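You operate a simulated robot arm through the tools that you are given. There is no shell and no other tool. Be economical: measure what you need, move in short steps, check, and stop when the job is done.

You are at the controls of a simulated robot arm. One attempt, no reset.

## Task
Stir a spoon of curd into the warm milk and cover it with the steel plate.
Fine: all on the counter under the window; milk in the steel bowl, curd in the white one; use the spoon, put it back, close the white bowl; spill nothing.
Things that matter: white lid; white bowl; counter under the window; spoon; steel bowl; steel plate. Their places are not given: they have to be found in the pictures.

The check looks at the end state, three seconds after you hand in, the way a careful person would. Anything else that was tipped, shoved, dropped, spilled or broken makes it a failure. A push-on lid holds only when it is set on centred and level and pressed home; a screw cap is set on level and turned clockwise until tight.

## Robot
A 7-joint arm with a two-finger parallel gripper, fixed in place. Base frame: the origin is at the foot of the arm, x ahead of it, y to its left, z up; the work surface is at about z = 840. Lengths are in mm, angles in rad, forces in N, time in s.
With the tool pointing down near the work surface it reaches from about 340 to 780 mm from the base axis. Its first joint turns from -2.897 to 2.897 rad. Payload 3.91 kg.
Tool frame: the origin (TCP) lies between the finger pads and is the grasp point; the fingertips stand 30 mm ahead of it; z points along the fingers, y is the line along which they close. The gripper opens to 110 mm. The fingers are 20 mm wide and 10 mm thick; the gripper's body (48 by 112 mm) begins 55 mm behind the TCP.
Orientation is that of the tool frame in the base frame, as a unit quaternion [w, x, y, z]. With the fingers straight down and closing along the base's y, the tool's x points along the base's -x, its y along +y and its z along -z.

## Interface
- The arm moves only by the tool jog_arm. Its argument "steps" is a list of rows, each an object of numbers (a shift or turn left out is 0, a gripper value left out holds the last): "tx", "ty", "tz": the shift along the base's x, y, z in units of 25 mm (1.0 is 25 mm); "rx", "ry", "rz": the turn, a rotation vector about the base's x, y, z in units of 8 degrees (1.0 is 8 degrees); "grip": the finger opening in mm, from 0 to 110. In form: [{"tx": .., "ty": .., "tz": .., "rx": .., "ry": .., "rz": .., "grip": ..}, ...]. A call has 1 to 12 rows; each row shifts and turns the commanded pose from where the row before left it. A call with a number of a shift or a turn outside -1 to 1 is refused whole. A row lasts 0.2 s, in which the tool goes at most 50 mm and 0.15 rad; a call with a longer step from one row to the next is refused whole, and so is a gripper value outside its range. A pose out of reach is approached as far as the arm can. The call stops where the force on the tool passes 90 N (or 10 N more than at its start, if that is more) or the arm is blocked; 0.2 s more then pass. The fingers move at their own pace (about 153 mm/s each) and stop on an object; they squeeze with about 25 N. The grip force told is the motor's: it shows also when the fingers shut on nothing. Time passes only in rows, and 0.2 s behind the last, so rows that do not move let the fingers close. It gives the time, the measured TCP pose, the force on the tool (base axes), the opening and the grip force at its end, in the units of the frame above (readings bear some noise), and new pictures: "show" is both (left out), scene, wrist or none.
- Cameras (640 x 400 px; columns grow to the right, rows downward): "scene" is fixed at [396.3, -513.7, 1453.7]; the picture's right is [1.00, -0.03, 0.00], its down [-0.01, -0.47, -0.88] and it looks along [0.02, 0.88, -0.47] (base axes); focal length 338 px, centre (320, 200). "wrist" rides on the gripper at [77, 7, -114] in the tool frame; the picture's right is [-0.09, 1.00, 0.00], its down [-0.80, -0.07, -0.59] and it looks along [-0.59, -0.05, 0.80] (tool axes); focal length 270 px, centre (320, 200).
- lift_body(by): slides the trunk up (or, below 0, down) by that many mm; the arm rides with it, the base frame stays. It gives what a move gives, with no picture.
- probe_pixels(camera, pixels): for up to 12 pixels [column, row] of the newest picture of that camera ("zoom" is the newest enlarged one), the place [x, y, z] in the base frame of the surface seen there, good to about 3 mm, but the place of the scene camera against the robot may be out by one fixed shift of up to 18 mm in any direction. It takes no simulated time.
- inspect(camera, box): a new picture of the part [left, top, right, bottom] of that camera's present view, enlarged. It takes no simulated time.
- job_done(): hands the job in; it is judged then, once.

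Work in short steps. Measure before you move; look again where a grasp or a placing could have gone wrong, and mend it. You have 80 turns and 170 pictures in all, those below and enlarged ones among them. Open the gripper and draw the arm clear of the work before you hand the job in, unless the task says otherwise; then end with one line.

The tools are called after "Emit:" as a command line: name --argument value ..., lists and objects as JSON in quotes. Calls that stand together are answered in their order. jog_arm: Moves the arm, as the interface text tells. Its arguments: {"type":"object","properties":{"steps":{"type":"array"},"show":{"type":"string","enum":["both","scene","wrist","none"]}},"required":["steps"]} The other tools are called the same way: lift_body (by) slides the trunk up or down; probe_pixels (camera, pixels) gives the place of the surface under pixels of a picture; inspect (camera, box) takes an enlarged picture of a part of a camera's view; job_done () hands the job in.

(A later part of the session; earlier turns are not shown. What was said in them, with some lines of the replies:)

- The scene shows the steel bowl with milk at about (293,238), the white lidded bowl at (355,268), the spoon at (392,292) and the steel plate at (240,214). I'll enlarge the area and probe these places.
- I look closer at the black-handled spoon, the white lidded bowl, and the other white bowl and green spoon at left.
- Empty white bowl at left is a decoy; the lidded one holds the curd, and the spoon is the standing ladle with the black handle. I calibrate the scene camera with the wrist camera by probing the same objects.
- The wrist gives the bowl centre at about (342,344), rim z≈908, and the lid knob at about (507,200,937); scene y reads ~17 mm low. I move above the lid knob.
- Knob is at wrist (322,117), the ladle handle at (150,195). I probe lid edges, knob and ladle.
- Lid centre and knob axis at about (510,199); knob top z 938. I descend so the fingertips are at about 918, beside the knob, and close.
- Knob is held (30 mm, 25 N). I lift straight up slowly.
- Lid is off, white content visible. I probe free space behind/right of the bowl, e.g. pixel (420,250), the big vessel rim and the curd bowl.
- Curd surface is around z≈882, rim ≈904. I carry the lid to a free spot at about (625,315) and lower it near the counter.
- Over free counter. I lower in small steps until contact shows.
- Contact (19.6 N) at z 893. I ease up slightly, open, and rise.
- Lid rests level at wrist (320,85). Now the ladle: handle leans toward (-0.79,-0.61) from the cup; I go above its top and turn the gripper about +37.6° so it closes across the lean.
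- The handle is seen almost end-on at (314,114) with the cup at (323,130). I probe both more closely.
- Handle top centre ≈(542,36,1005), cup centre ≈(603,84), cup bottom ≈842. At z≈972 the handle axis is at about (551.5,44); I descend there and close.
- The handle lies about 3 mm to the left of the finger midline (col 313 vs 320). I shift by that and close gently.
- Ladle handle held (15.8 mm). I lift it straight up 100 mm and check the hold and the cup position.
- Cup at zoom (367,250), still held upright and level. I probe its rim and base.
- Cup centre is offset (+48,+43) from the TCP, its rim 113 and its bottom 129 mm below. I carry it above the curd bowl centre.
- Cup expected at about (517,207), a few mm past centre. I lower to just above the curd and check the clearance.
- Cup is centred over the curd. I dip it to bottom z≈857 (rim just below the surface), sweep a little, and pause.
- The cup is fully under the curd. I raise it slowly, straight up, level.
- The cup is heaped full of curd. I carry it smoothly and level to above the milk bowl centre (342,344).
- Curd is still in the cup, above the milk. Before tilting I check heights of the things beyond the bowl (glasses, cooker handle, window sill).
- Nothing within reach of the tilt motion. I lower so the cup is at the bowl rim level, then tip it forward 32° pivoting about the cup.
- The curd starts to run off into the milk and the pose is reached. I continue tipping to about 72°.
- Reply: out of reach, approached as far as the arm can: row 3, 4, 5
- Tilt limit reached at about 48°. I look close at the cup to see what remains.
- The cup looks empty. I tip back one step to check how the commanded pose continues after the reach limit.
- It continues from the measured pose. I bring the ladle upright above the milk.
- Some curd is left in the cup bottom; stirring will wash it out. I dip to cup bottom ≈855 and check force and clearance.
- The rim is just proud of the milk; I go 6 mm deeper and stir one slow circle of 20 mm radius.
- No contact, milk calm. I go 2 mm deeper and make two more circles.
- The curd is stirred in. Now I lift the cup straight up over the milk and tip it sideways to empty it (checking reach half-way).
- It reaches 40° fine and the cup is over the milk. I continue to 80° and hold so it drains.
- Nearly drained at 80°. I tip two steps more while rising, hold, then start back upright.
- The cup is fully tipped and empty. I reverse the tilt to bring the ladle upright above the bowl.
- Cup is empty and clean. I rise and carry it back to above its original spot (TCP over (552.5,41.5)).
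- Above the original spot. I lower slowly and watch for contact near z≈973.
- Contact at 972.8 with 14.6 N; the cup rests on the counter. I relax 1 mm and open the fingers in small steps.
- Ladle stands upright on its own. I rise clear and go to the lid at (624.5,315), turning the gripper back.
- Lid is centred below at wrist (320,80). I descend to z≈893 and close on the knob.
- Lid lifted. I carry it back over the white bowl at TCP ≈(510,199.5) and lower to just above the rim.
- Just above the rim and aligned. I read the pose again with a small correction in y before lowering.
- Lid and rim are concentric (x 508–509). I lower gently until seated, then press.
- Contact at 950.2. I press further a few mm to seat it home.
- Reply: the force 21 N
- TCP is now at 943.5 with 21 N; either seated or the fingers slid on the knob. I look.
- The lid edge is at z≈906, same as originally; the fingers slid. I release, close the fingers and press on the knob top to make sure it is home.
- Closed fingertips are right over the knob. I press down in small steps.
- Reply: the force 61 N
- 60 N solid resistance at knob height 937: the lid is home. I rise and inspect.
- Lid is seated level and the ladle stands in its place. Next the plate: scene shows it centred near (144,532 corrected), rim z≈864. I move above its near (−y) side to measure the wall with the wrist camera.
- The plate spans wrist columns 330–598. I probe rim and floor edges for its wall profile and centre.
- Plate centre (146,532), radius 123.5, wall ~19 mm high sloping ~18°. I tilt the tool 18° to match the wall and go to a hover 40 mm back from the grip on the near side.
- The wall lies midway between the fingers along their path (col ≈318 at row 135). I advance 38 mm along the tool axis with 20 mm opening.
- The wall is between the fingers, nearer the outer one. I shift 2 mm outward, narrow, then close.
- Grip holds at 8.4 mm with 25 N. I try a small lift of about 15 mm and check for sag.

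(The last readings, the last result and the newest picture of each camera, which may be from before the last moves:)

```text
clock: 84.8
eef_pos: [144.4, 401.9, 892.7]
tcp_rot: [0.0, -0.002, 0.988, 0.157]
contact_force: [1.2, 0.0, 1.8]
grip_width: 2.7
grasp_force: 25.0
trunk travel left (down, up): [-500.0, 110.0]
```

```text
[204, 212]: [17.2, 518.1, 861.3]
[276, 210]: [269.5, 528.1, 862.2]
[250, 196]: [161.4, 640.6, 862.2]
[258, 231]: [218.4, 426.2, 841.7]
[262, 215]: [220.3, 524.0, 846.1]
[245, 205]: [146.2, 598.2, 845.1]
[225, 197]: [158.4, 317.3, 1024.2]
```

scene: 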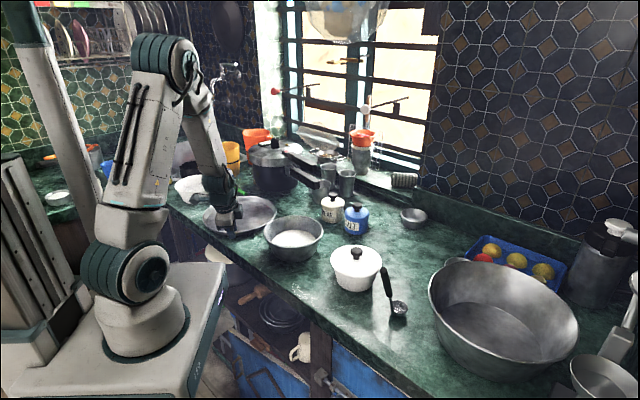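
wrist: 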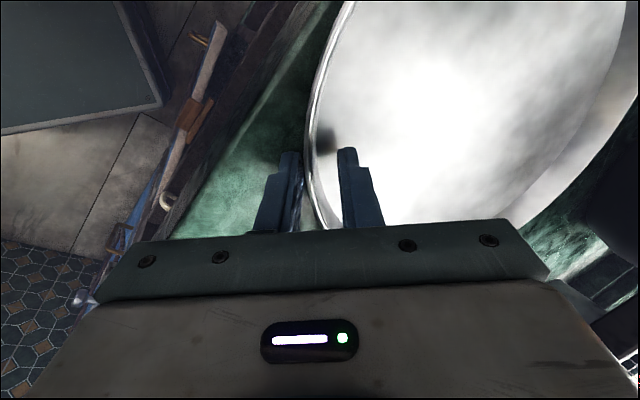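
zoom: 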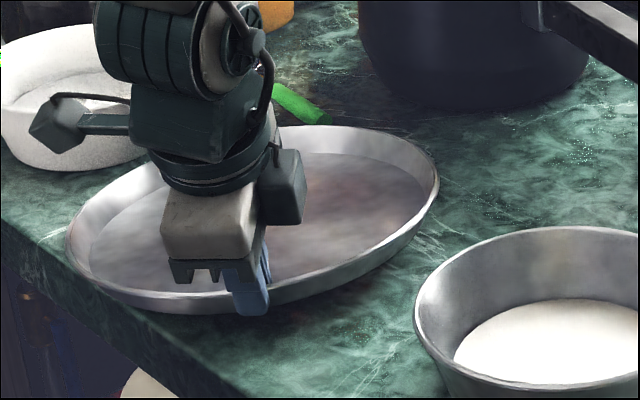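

The plate appears shifted left about 8 px and the opening fell to 2.7 mm. I take fresh pictures and measure.

Emit:
jog_arm --steps '[{}]'

Emit:
inspect --camera "wrist" --box '[240, 60, 400, 240]'

Emit:
probe_pixels --camera "scene" --pixels '[[196, 215], [206, 203], [267, 200], [268, 207], [250, 197], [258, 223], [222, 228], [245, 205], [255, 205], [220, 218], [240, 232]]'

```text
clock: 85.2
eef_pos: [146.3, 402.4, 891.9]
tcp_rot: [0.0, 0.0, 0.988, 0.156]
contact_force: [1.1, 0.2, 1.8]
grip_width: 2.7
grasp_force: 25.3
trunk travel left (down, up): [-500.0, 110.0]
```

scene: 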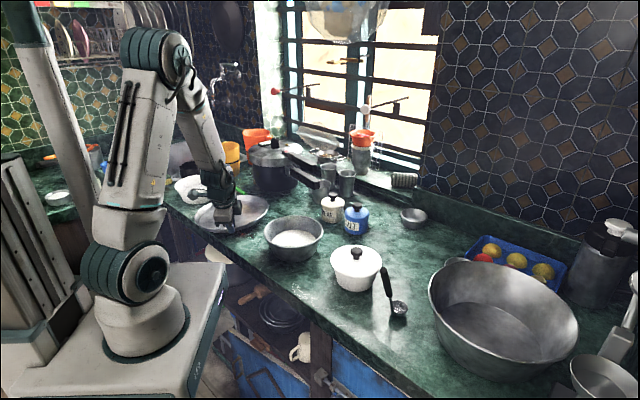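
wrist: 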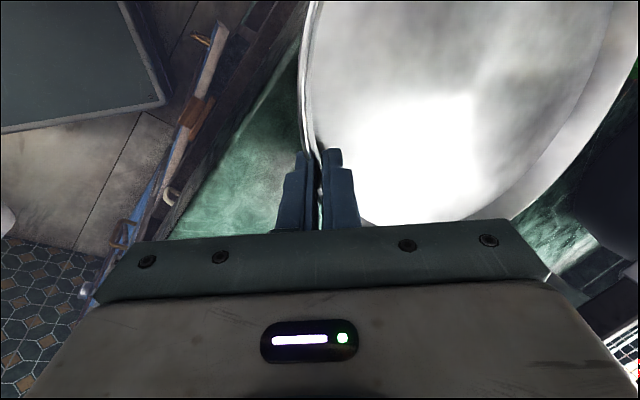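

```text
2.22 times, centred on (320, 150) of wrist
```

zoom: 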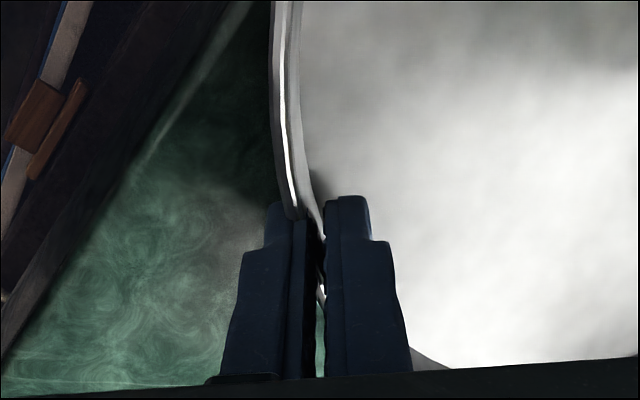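

```text
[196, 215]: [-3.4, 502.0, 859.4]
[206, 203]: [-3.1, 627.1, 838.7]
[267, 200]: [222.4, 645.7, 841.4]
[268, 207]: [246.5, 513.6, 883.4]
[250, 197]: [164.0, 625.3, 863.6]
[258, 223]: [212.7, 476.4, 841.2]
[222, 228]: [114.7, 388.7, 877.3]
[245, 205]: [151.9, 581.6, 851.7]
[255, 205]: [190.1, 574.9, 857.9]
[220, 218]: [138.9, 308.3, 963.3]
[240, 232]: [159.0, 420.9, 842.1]
```

The plate slid and tilted (right side 883, left 859). I lower it back onto the counter, release and regrasp on its centreline.

Emit:
jog_arm --steps '[{"tz": -0.2}, {"tz": -0.2}, {"tz": -0.15}, {"tz": -0.04, "grip": 8}, {"grip": 14}, {"grip": 20}, {"ty": -0.124, "tz": 0.38}, {"ty": -0.25, "tz": 0.76}, {"ty": -0.25, "tz": 0.76}, {"ty": -0.25, "tz": 0.76}, {}]'

Emit:
probe_pixels --camera "scene" --pixels '[[196, 215], [267, 207], [250, 197], [258, 223], [240, 232]]'

Emit:
inspect --camera "wrist" --box '[240, 0, 640, 240]'

```text
clock: 87.6
eef_pos: [145.2, 380.4, 944.4]
tcp_rot: [-0.001, 0.0, 0.988, 0.156]
contact_force: [-0.1, 0.0, 0.9]
grip_width: 20.1
grasp_force: 0.1
trunk travel left (down, up): [-500.0, 110.0]
```

scene: 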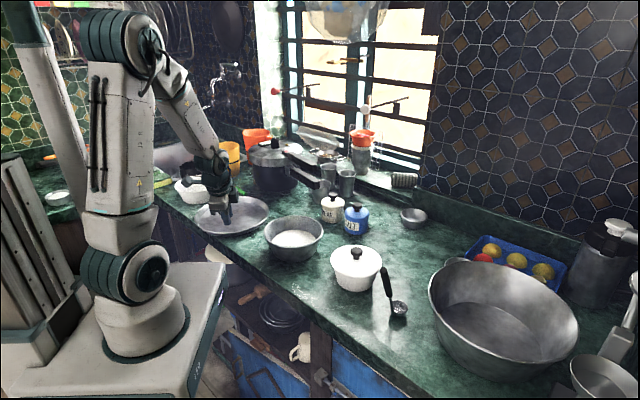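
wrist: 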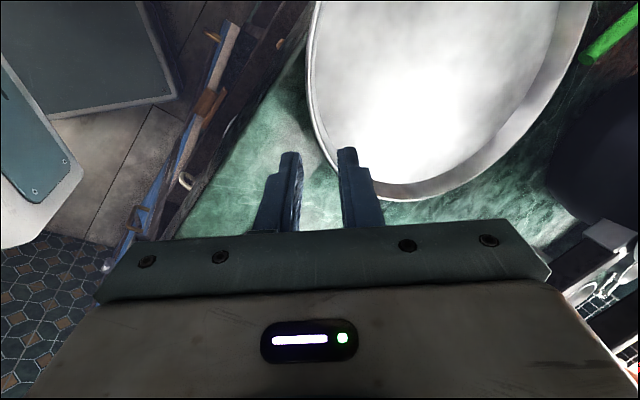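

```text
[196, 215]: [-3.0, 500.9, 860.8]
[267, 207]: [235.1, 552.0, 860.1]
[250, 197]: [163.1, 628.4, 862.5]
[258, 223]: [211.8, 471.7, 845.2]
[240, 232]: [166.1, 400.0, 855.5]
```

```text
1.60 times, centred on (440, 120) of wrist
```

zoom: 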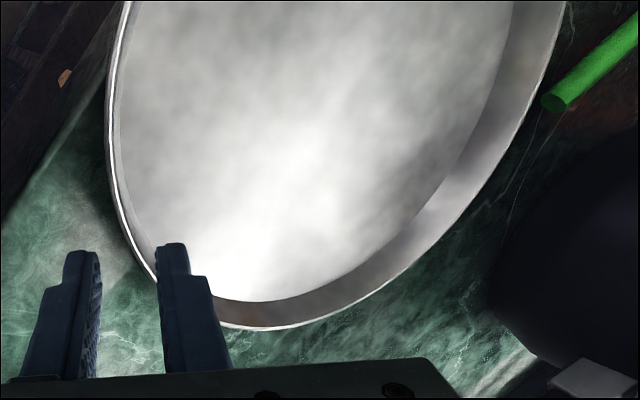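

Plate rests flat again, ~23 mm further left. I probe its rim in the wrist view for the new centre and finer wall profile.

Emit:
probe_pixels --camera "wrist" --pixels '[[308, 60], [310, 90], [316, 120], [400, 200], [430, 196], [480, 175], [540, 115], [583, 40], [316, 60], [313, 60], [402, 193], [405, 185]]'

```text
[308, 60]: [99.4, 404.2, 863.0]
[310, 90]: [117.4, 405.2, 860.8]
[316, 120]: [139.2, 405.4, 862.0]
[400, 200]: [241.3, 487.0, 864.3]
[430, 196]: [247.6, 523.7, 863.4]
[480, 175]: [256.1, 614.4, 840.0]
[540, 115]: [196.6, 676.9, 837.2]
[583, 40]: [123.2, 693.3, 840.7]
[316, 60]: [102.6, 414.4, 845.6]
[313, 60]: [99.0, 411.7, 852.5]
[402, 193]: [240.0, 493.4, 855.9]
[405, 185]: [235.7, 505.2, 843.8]
```

New plate centre ≈(120.5,528), wall slope nearer 27°. I tilt to 28° and hover over the centreline at x=120.5.

Emit:
jog_arm --steps '[{"tx": -0.247, "ty": -0.024, "tz": -0.336, "rx": 0.3125, "grip": 15}, {"tx": -0.247, "ty": -0.024, "tz": -0.336, "rx": 0.3125}, {"tx": -0.247, "ty": -0.024, "tz": -0.336, "rx": 0.3125}, {"tx": -0.247, "ty": -0.024, "tz": -0.336, "rx": 0.3125}, {}]' --show "wrist"

Emit:
inspect --camera "wrist" --box '[240, 60, 400, 240]'

Emit:
probe_pixels --camera "wrist" --pixels '[[306, 100], [310, 100], [314, 100], [318, 100], [306, 130], [310, 130], [314, 130], [318, 130], [322, 130], [326, 130], [330, 130], [313, 145]]'

```text
clock: 88.8
eef_pos: [121.1, 378.5, 909.4]
tcp_rot: [0.0, 0.0, 0.97, 0.241]
contact_force: [-0.2, 0.9, -0.5]
grip_width: 15.0
grasp_force: 0.1
trunk travel left (down, up): [-500.0, 110.0]
```

wrist: 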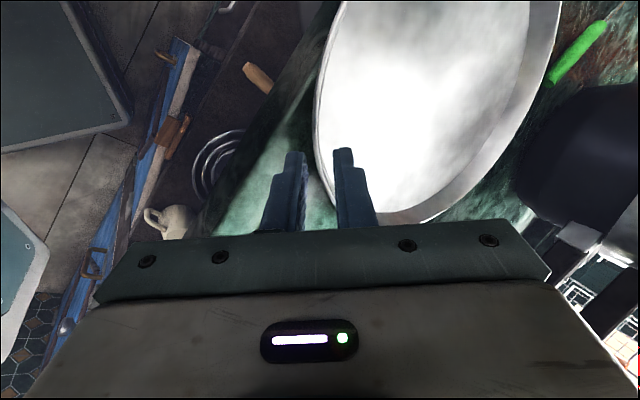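

```text
2.22 times, centred on (320, 150) of wrist
```

zoom: 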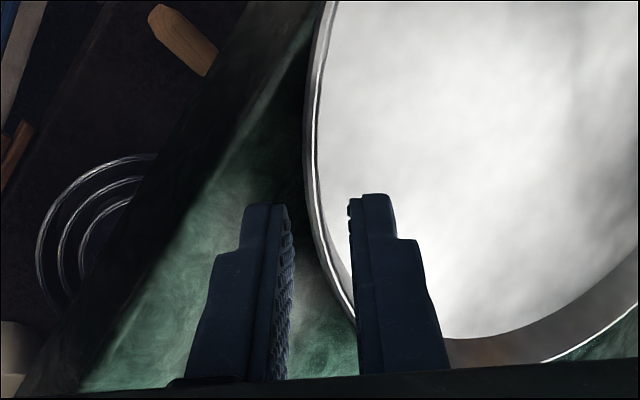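

```text
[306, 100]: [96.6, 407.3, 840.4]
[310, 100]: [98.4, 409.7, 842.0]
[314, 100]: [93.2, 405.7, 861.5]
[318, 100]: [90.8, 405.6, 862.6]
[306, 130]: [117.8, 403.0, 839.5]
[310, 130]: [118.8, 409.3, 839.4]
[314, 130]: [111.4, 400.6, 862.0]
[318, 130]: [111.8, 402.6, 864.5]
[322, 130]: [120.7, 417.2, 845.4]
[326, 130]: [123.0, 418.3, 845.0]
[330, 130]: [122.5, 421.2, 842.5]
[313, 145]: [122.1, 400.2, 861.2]
```

The wall seems about 31° sloped. I add 3° tilt and advance to straddle it.

Emit:
jog_arm --steps '[{"rx": 0.375}, {"ty": 0.163, "tz": -0.327}, {"ty": 0.163, "tz": -0.327}, {"ty": 0.163, "tz": -0.327}, {"ty": 0.163, "tz": -0.327}, {}]' --show "none"

Emit:
inspect --camera "wrist" --box '[240, 90, 400, 240]'

Emit:
inspect --camera "scene" --box '[190, 190, 270, 250]'

```text
clock: 90.2
eef_pos: [121.7, 393.4, 877.1]
tcp_rot: [0.001, 0.0, 0.963, 0.268]
contact_force: [0.0, 1.0, 0.4]
grip_width: 14.7
grasp_force: 0.0
trunk travel left (down, up): [-500.0, 110.0]
```

```text
2.67 times, centred on (320, 165) of wrist
```

zoom: 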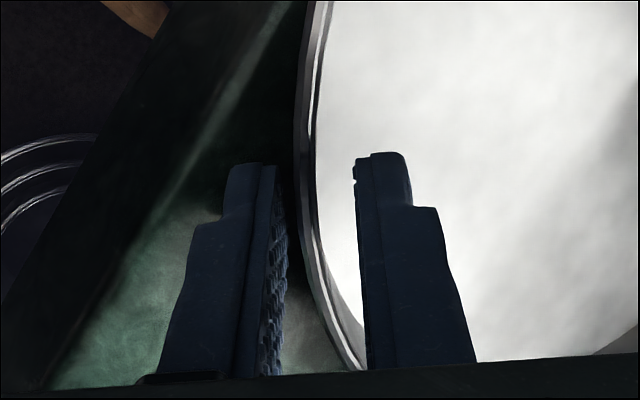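

```text
6.67 times, centred on (230, 220) of scene
```

zoom: 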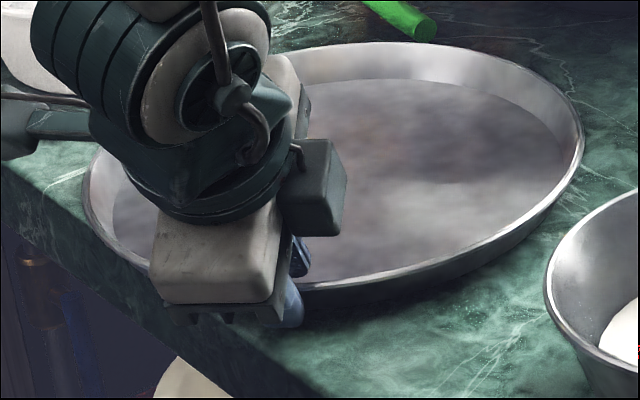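

The wall is centred and parallel to the pads. I narrow, advance 3.5 mm deeper and close.

Emit:
jog_arm --steps '[{"grip": 9}, {"grip": 9}, {"ty": 0.07, "tz": -0.12}, {}, {"grip": 0}, {"grip": 0}, {}]' --show "none"

Emit:
inspect --camera "wrist" --box '[240, 90, 400, 240]'

```text
clock: 91.8
eef_pos: [119.2, 396.3, 875.4]
tcp_rot: [0.0, 0.0, 0.963, 0.268]
contact_force: [0.0, -1.3, -1.1]
grip_width: 2.5
grasp_force: 25.1
trunk travel left (down, up): [-500.0, 110.0]
```

```text
2.67 times, centred on (320, 165) of wrist
```

zoom: 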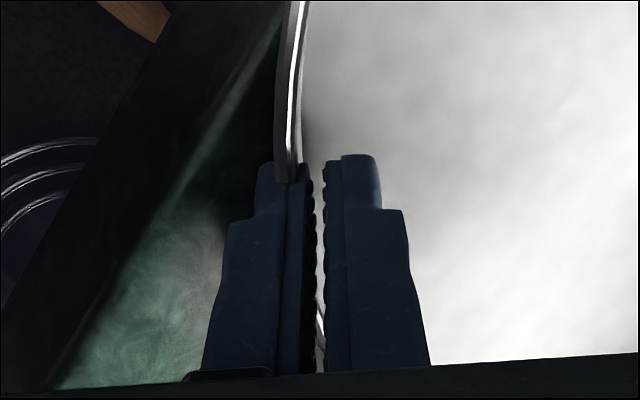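

Closed to 2.5 mm: pads flat on the wall. I lift 15 mm and check sag with fresh pictures.

Emit:
jog_arm --steps '[{"tz": 0.1}, {"tz": 0.15}, {"tz": 0.2}, {"tz": 0.2}, {}]'

Emit:
inspect --camera "scene" --box '[180, 170, 280, 250]'

Emit:
probe_pixels --camera "zoom" --pixels '[[60, 250], [80, 200], [130, 290], [300, 145], [400, 145], [500, 180], [530, 220], [500, 270], [400, 320], [400, 230]]'

```text
clock: 93.0
eef_pos: [120.9, 398.0, 891.1]
tcp_rot: [0.0, -0.001, 0.964, 0.267]
contact_force: [0.2, 0.3, -2.8]
grip_width: 2.6
grasp_force: 25.6
trunk travel left (down, up): [-500.0, 110.0]
```

scene: 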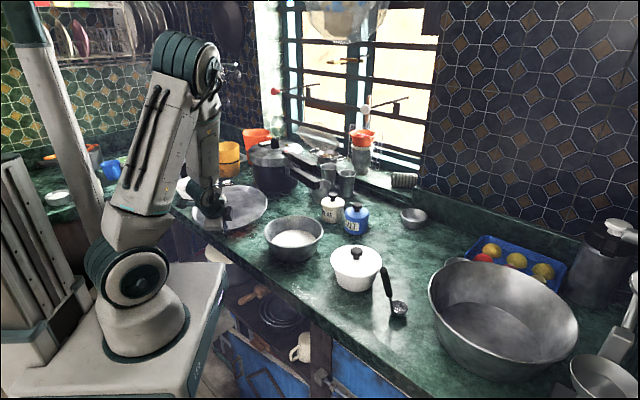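
wrist: 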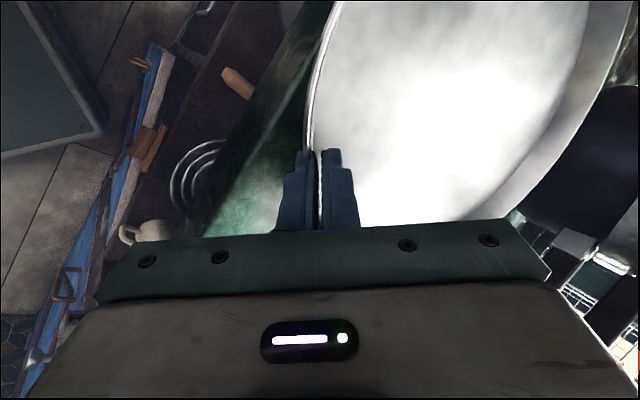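

```text
5.00 times, centred on (230, 210) of scene
```

zoom: 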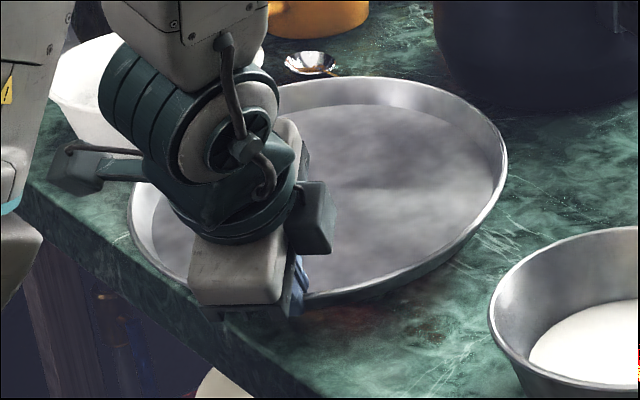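

```text
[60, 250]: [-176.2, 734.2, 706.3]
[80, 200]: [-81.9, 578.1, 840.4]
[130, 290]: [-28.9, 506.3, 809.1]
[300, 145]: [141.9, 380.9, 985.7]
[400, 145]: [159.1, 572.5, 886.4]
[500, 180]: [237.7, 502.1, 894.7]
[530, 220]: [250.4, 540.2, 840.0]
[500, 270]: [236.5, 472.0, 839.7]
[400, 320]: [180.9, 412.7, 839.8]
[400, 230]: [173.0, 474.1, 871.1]
```

The plate is fully held now; its far side is ~8° up, so I raise it and level it by turning −8° about x.

Emit:
jog_arm --steps '[{"tz": 0.5}, {"tz": 0.8}, {"tz": 0.8}, {"tz": 0.8}, {"tz": 0.8}, {"rx": -0.35}, {"rx": -0.35}, {"rx": -0.35}, {}]'

Emit:
inspect --camera "scene" --box '[170, 140, 290, 240]'

```text
clock: 95.0
eef_pos: [120.4, 397.3, 983.8]
tcp_rot: [0.0, -0.001, 0.981, 0.195]
contact_force: [0.4, -0.5, -2.5]
grip_width: 2.5
grasp_force: 24.7
trunk travel left (down, up): [-500.0, 110.0]
```

scene: 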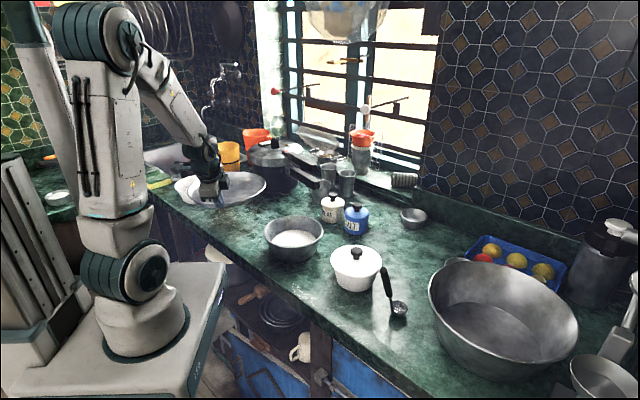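
wrist: 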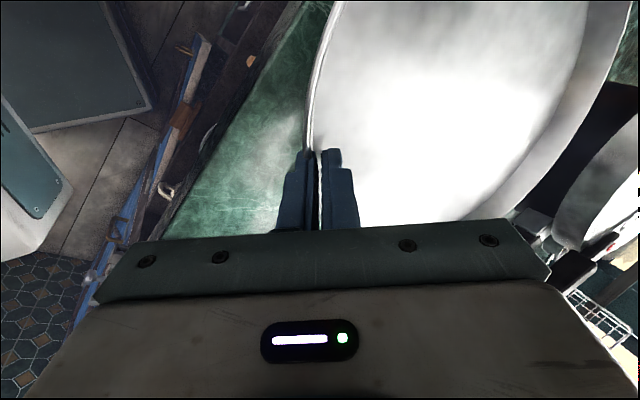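

```text
4.00 times, centred on (230, 190) of scene
```

zoom: 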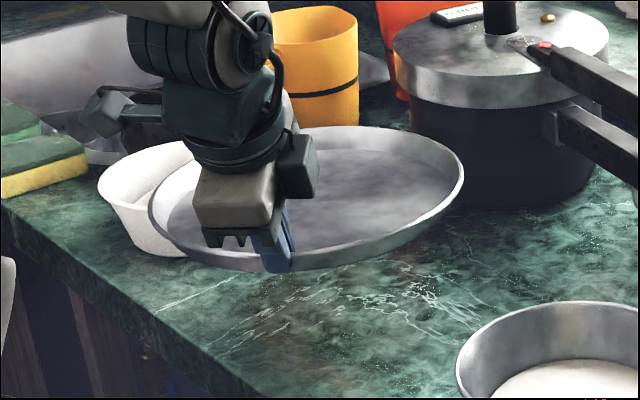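

The plate is held in the air. I probe floor and rim points to level it.

Emit:
probe_pixels --camera "zoom" --pixels '[[350, 165], [400, 165], [430, 185], [400, 215], [340, 240], [310, 200], [350, 200], [180, 215], [461, 170], [152, 212], [350, 128], [350, 263]]'

```text
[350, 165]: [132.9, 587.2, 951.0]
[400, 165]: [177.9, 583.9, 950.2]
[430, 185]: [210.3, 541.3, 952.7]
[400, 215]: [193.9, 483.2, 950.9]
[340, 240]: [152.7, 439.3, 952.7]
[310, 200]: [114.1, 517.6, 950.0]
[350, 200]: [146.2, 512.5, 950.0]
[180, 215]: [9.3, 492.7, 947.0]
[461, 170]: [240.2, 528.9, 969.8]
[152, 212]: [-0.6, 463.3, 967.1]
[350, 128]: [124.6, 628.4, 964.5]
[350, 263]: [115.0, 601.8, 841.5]
```

Plate is level (floor z≈950) with centre ≈(119,525). I carry it smoothly by (+223,−181) to above the milk bowl.

Emit:
jog_arm --steps '[{"tx": 0.4, "ty": -0.325}, {"tx": 0.7, "ty": -0.568}, {"tx": 0.8, "ty": -0.649}, {"tx": 0.8, "ty": -0.649}, {"tx": 0.8, "ty": -0.649}, {"tx": 0.8, "ty": -0.649}, {"tx": 0.8, "ty": -0.649}, {"tx": 0.8, "ty": -0.649}, {"tx": 0.8, "ty": -0.649}, {"tx": 0.8, "ty": -0.649}, {"tx": 0.8, "ty": -0.649}, {"tx": 0.62, "ty": -0.503}]'

Emit:
inspect --camera "scene" --box '[220, 170, 370, 290]'

```text
clock: 97.6
eef_pos: [344.8, 215.8, 984.0]
tcp_rot: [0.0, -0.001, 0.981, 0.196]
contact_force: [-0.2, -0.3, -2.1]
grip_width: 2.4
grasp_force: 25.4
trunk travel left (down, up): [-500.0, 110.0]
```

scene: 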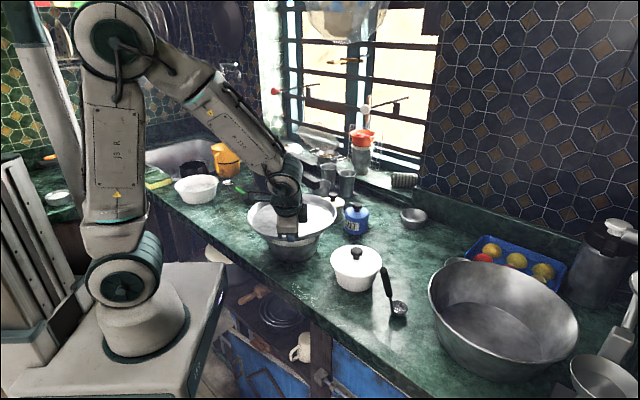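
wrist: 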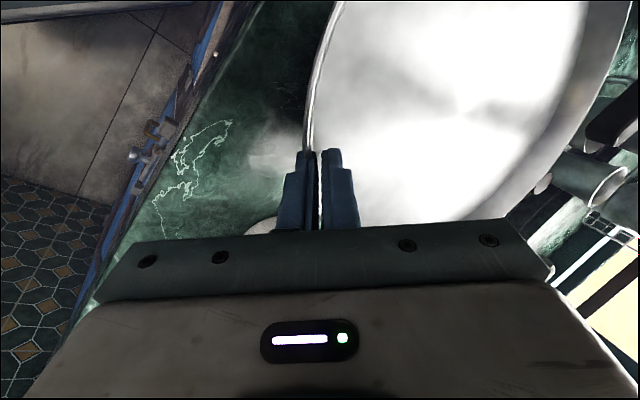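

```text
3.33 times, centred on (295, 230) of scene
```

zoom: 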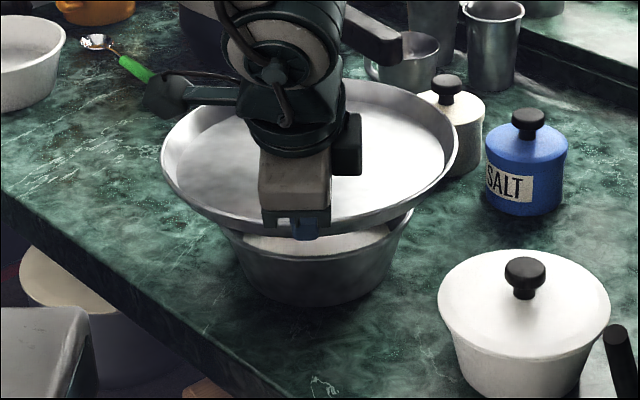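

I measure the plate rim now to check centring over the bowl at (342,344).

Emit:
probe_pixels --camera "zoom" --pixels '[[163, 158], [457, 140], [380, 83], [440, 175], [185, 200], [400, 150], [380, 195], [220, 180], [370, 105], [416, 220], [400, 225], [240, 245]]'

```text
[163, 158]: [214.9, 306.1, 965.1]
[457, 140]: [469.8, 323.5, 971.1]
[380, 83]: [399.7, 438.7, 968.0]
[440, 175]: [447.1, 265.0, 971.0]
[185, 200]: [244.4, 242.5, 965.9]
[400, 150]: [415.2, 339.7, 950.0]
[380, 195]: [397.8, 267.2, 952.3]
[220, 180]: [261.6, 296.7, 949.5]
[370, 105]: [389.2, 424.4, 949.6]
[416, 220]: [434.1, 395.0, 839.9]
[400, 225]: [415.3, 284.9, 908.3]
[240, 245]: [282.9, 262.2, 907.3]
```

Plate centre (scene) ≈(342,324) versus bowl (339.5,325): concentric within 3 mm; right side is 1.3° high. I correct these and lower to just above the rim.

Emit:
jog_arm --steps '[{"tx": -0.09, "ry": 0.16, "ty": 0.03}, {"tz": -0.4}, {"tz": -0.4}, {"tz": -0.3}, {"tz": -0.2}, {}]' --show "none"

Emit:
inspect --camera "scene" --box '[230, 180, 350, 280]'

Emit:
probe_pixels --camera "zoom" --pixels '[[220, 180], [400, 170], [380, 130], [250, 120], [450, 180], [120, 180]]'

```text
clock: 99.0
eef_pos: [341.5, 217.5, 951.5]
tcp_rot: [-0.011, 0.002, 0.981, 0.196]
contact_force: [-0.8, 0.1, -2.8]
grip_width: 2.5
grasp_force: 24.9
trunk travel left (down, up): [-500.0, 110.0]
```

```text
4.00 times, centred on (290, 230) of scene
```

zoom: 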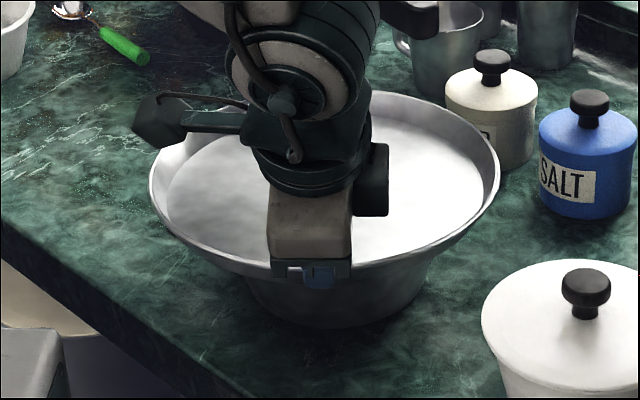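

```text
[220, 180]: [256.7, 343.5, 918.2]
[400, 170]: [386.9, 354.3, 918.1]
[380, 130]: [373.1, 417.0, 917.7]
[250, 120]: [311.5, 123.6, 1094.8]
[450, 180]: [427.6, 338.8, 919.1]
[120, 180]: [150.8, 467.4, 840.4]
```

Level at floor z≈918. I lower gently until it touches the rim.

Emit:
jog_arm --steps '[{"tz": -0.15}, {"tz": -0.1}, {"tz": -0.06}, {}]' --show "none"

```text
clock: 100.0
eef_pos: [341.7, 215.8, 944.5]
tcp_rot: [-0.009, 0.003, 0.98, 0.197]
contact_force: [1.2, -3.4, 19.2]
grip_width: 2.6
grasp_force: 25.0
trunk travel left (down, up): [-500.0, 110.0]
```

Contact with 19 N: the plate sits on the rim. I ease up, open to 14 mm, and withdraw along the tool axis.

Emit:
jog_arm --steps '[{"tz": 0.05}, {"grip": 6}, {"grip": 10}, {"grip": 15}, {}]' --show "none"

Emit:
inspect --camera "wrist" --box '[240, 90, 400, 240]'

Emit:
inspect --camera "scene" --box '[230, 180, 350, 280]'

```text
clock: 101.2
eef_pos: [341.7, 218.5, 944.3]
tcp_rot: [-0.012, 0.001, 0.981, 0.195]
contact_force: [0.1, -0.6, -0.2]
grip_width: 14.9
grasp_force: 0.1
trunk travel left (down, up): [-500.0, 110.0]
```

```text
2.67 times, centred on (320, 165) of wrist
```

zoom: 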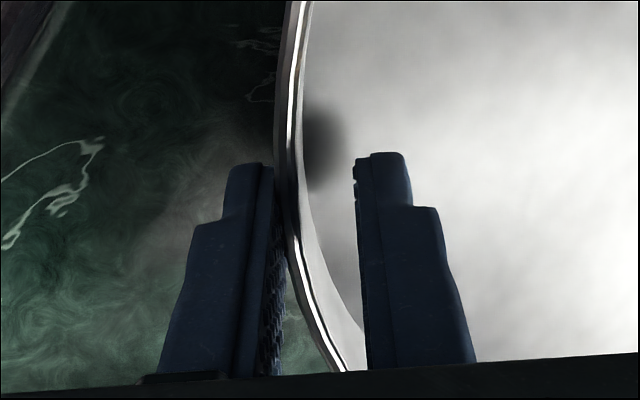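

```text
4.00 times, centred on (290, 230) of scene
```

zoom: 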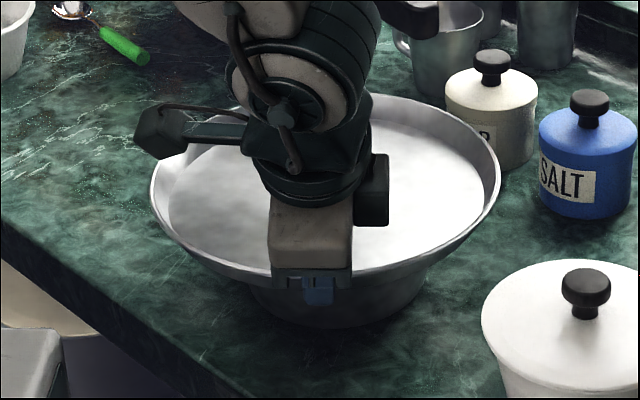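

Plate sits by itself. The outer finger is near the rim, so I shift 2 mm outward, open slightly more and withdraw along the tool axis.

Emit:
jog_arm --steps '[{"ty": -0.08, "grip": 20}, {"ty": -0.1, "tz": 0.24}, {"ty": -0.2, "tz": 0.48}, {"ty": -0.3, "tz": 0.72}, {"ty": -0.4, "tz": 0.95}, {"tz": 1, "grip": 60}, {"tz": 1}, {"tz": 1, "rx": -0.6}, {"rx": -0.6}, {"rx": -0.6}, {}]'

Emit:
inspect --camera "scene" --box '[220, 170, 370, 290]'

```text
clock: 103.6
eef_pos: [341.9, 191.0, 1078.3]
tcp_rot: [-0.011, 0.002, 0.997, 0.07]
contact_force: [0.4, 0.0, -0.2]
grip_width: 59.8
grasp_force: 0.0
trunk travel left (down, up): [-500.0, 110.0]
```

scene: 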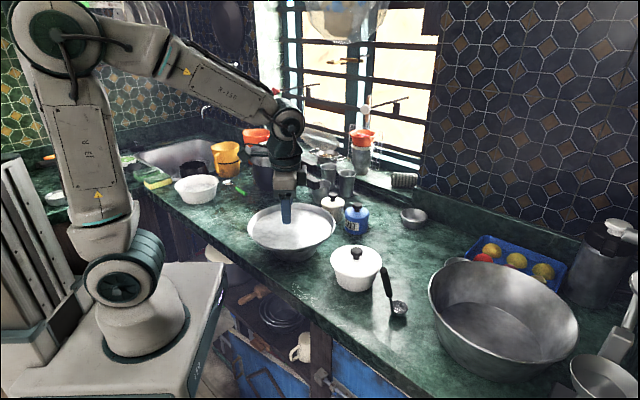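
wrist: 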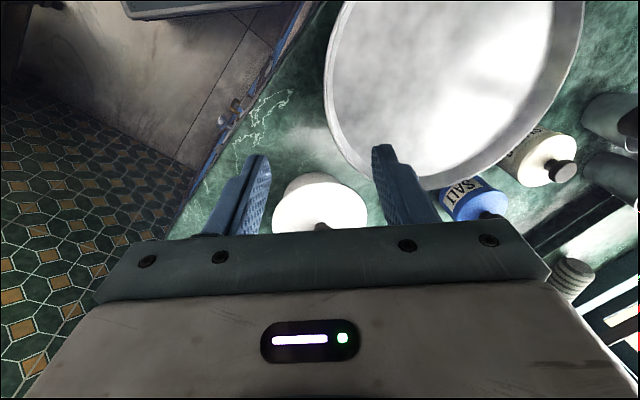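

```text
3.33 times, centred on (295, 230) of scene
```

zoom: 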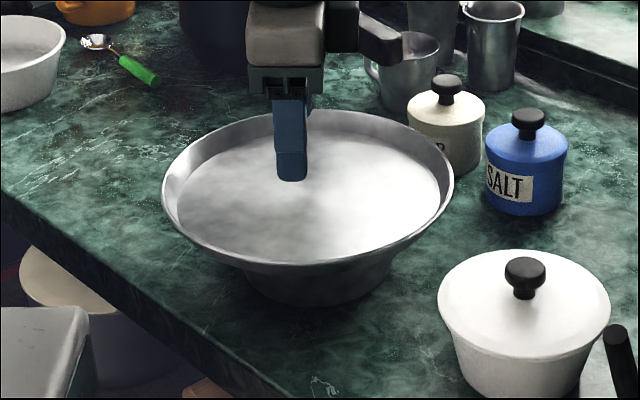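

Plate covers the bowl and the fingers are clear. I check level and centring, then draw the arm away and up.

Emit:
probe_pixels --camera "zoom" --pixels '[[163, 185], [452, 180], [310, 110], [310, 265], [220, 210], [400, 200], [340, 140], [310, 240]]'

Emit:
jog_arm --steps '[{"tz": 1}, {"tz": 1}, {"tz": 1}, {"tz": 1}, {"ty": 0.8}, {"ty": 0.8}, {}]'

Emit:
inspect --camera "scene" --box '[230, 180, 430, 330]'

```text
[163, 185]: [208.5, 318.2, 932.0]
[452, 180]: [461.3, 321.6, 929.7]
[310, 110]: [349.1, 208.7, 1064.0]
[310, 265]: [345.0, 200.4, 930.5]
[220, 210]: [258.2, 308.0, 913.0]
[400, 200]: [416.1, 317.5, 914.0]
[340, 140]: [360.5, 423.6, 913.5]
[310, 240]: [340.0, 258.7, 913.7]
```

```text
clock: 105.2
eef_pos: [343.1, 232.6, 1180.0]
tcp_rot: [-0.01, 0.004, 0.997, 0.072]
contact_force: [-0.4, -0.6, 0.5]
grip_width: 60.3
grasp_force: 0.0
trunk travel left (down, up): [-500.0, 110.0]
```

scene: 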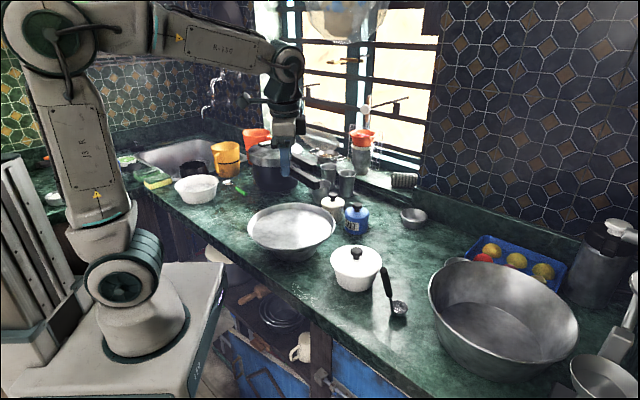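
wrist: 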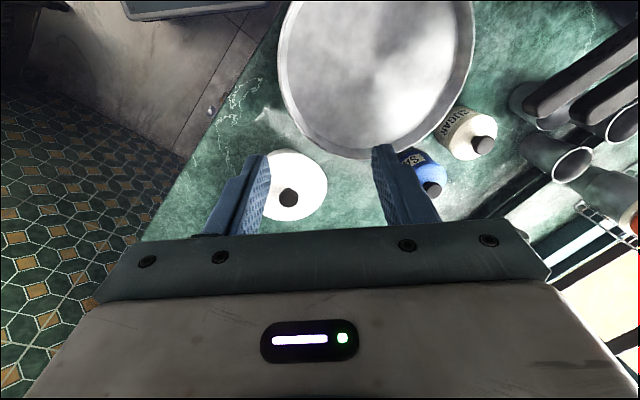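

```text
2.67 times, centred on (330, 255) of scene
```

zoom: 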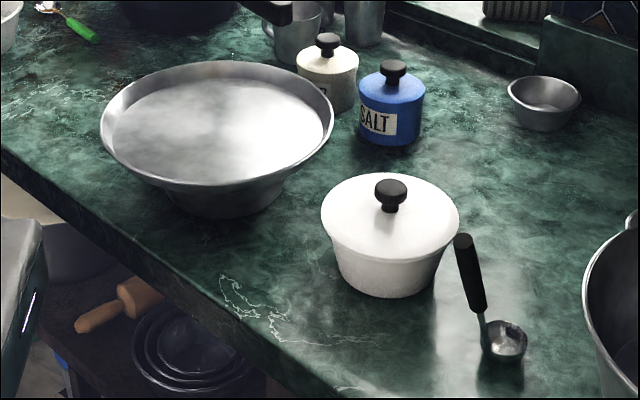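

The plate lies level (floor z≈913.5 everywhere), centred within 5 mm of the bowl. The white lid is seated, the ladle stands in its place, nothing is spilled and the arm is clear, so I hand in.

Emit:
job_done

```text
The job is handed in.
```

I stirred one spoon of curd into the milk and covered the steel bowl with the steel plate, level and centred to about 5 mm. The white lid is pressed home, the spoon stands back in its place, and I saw no spills.
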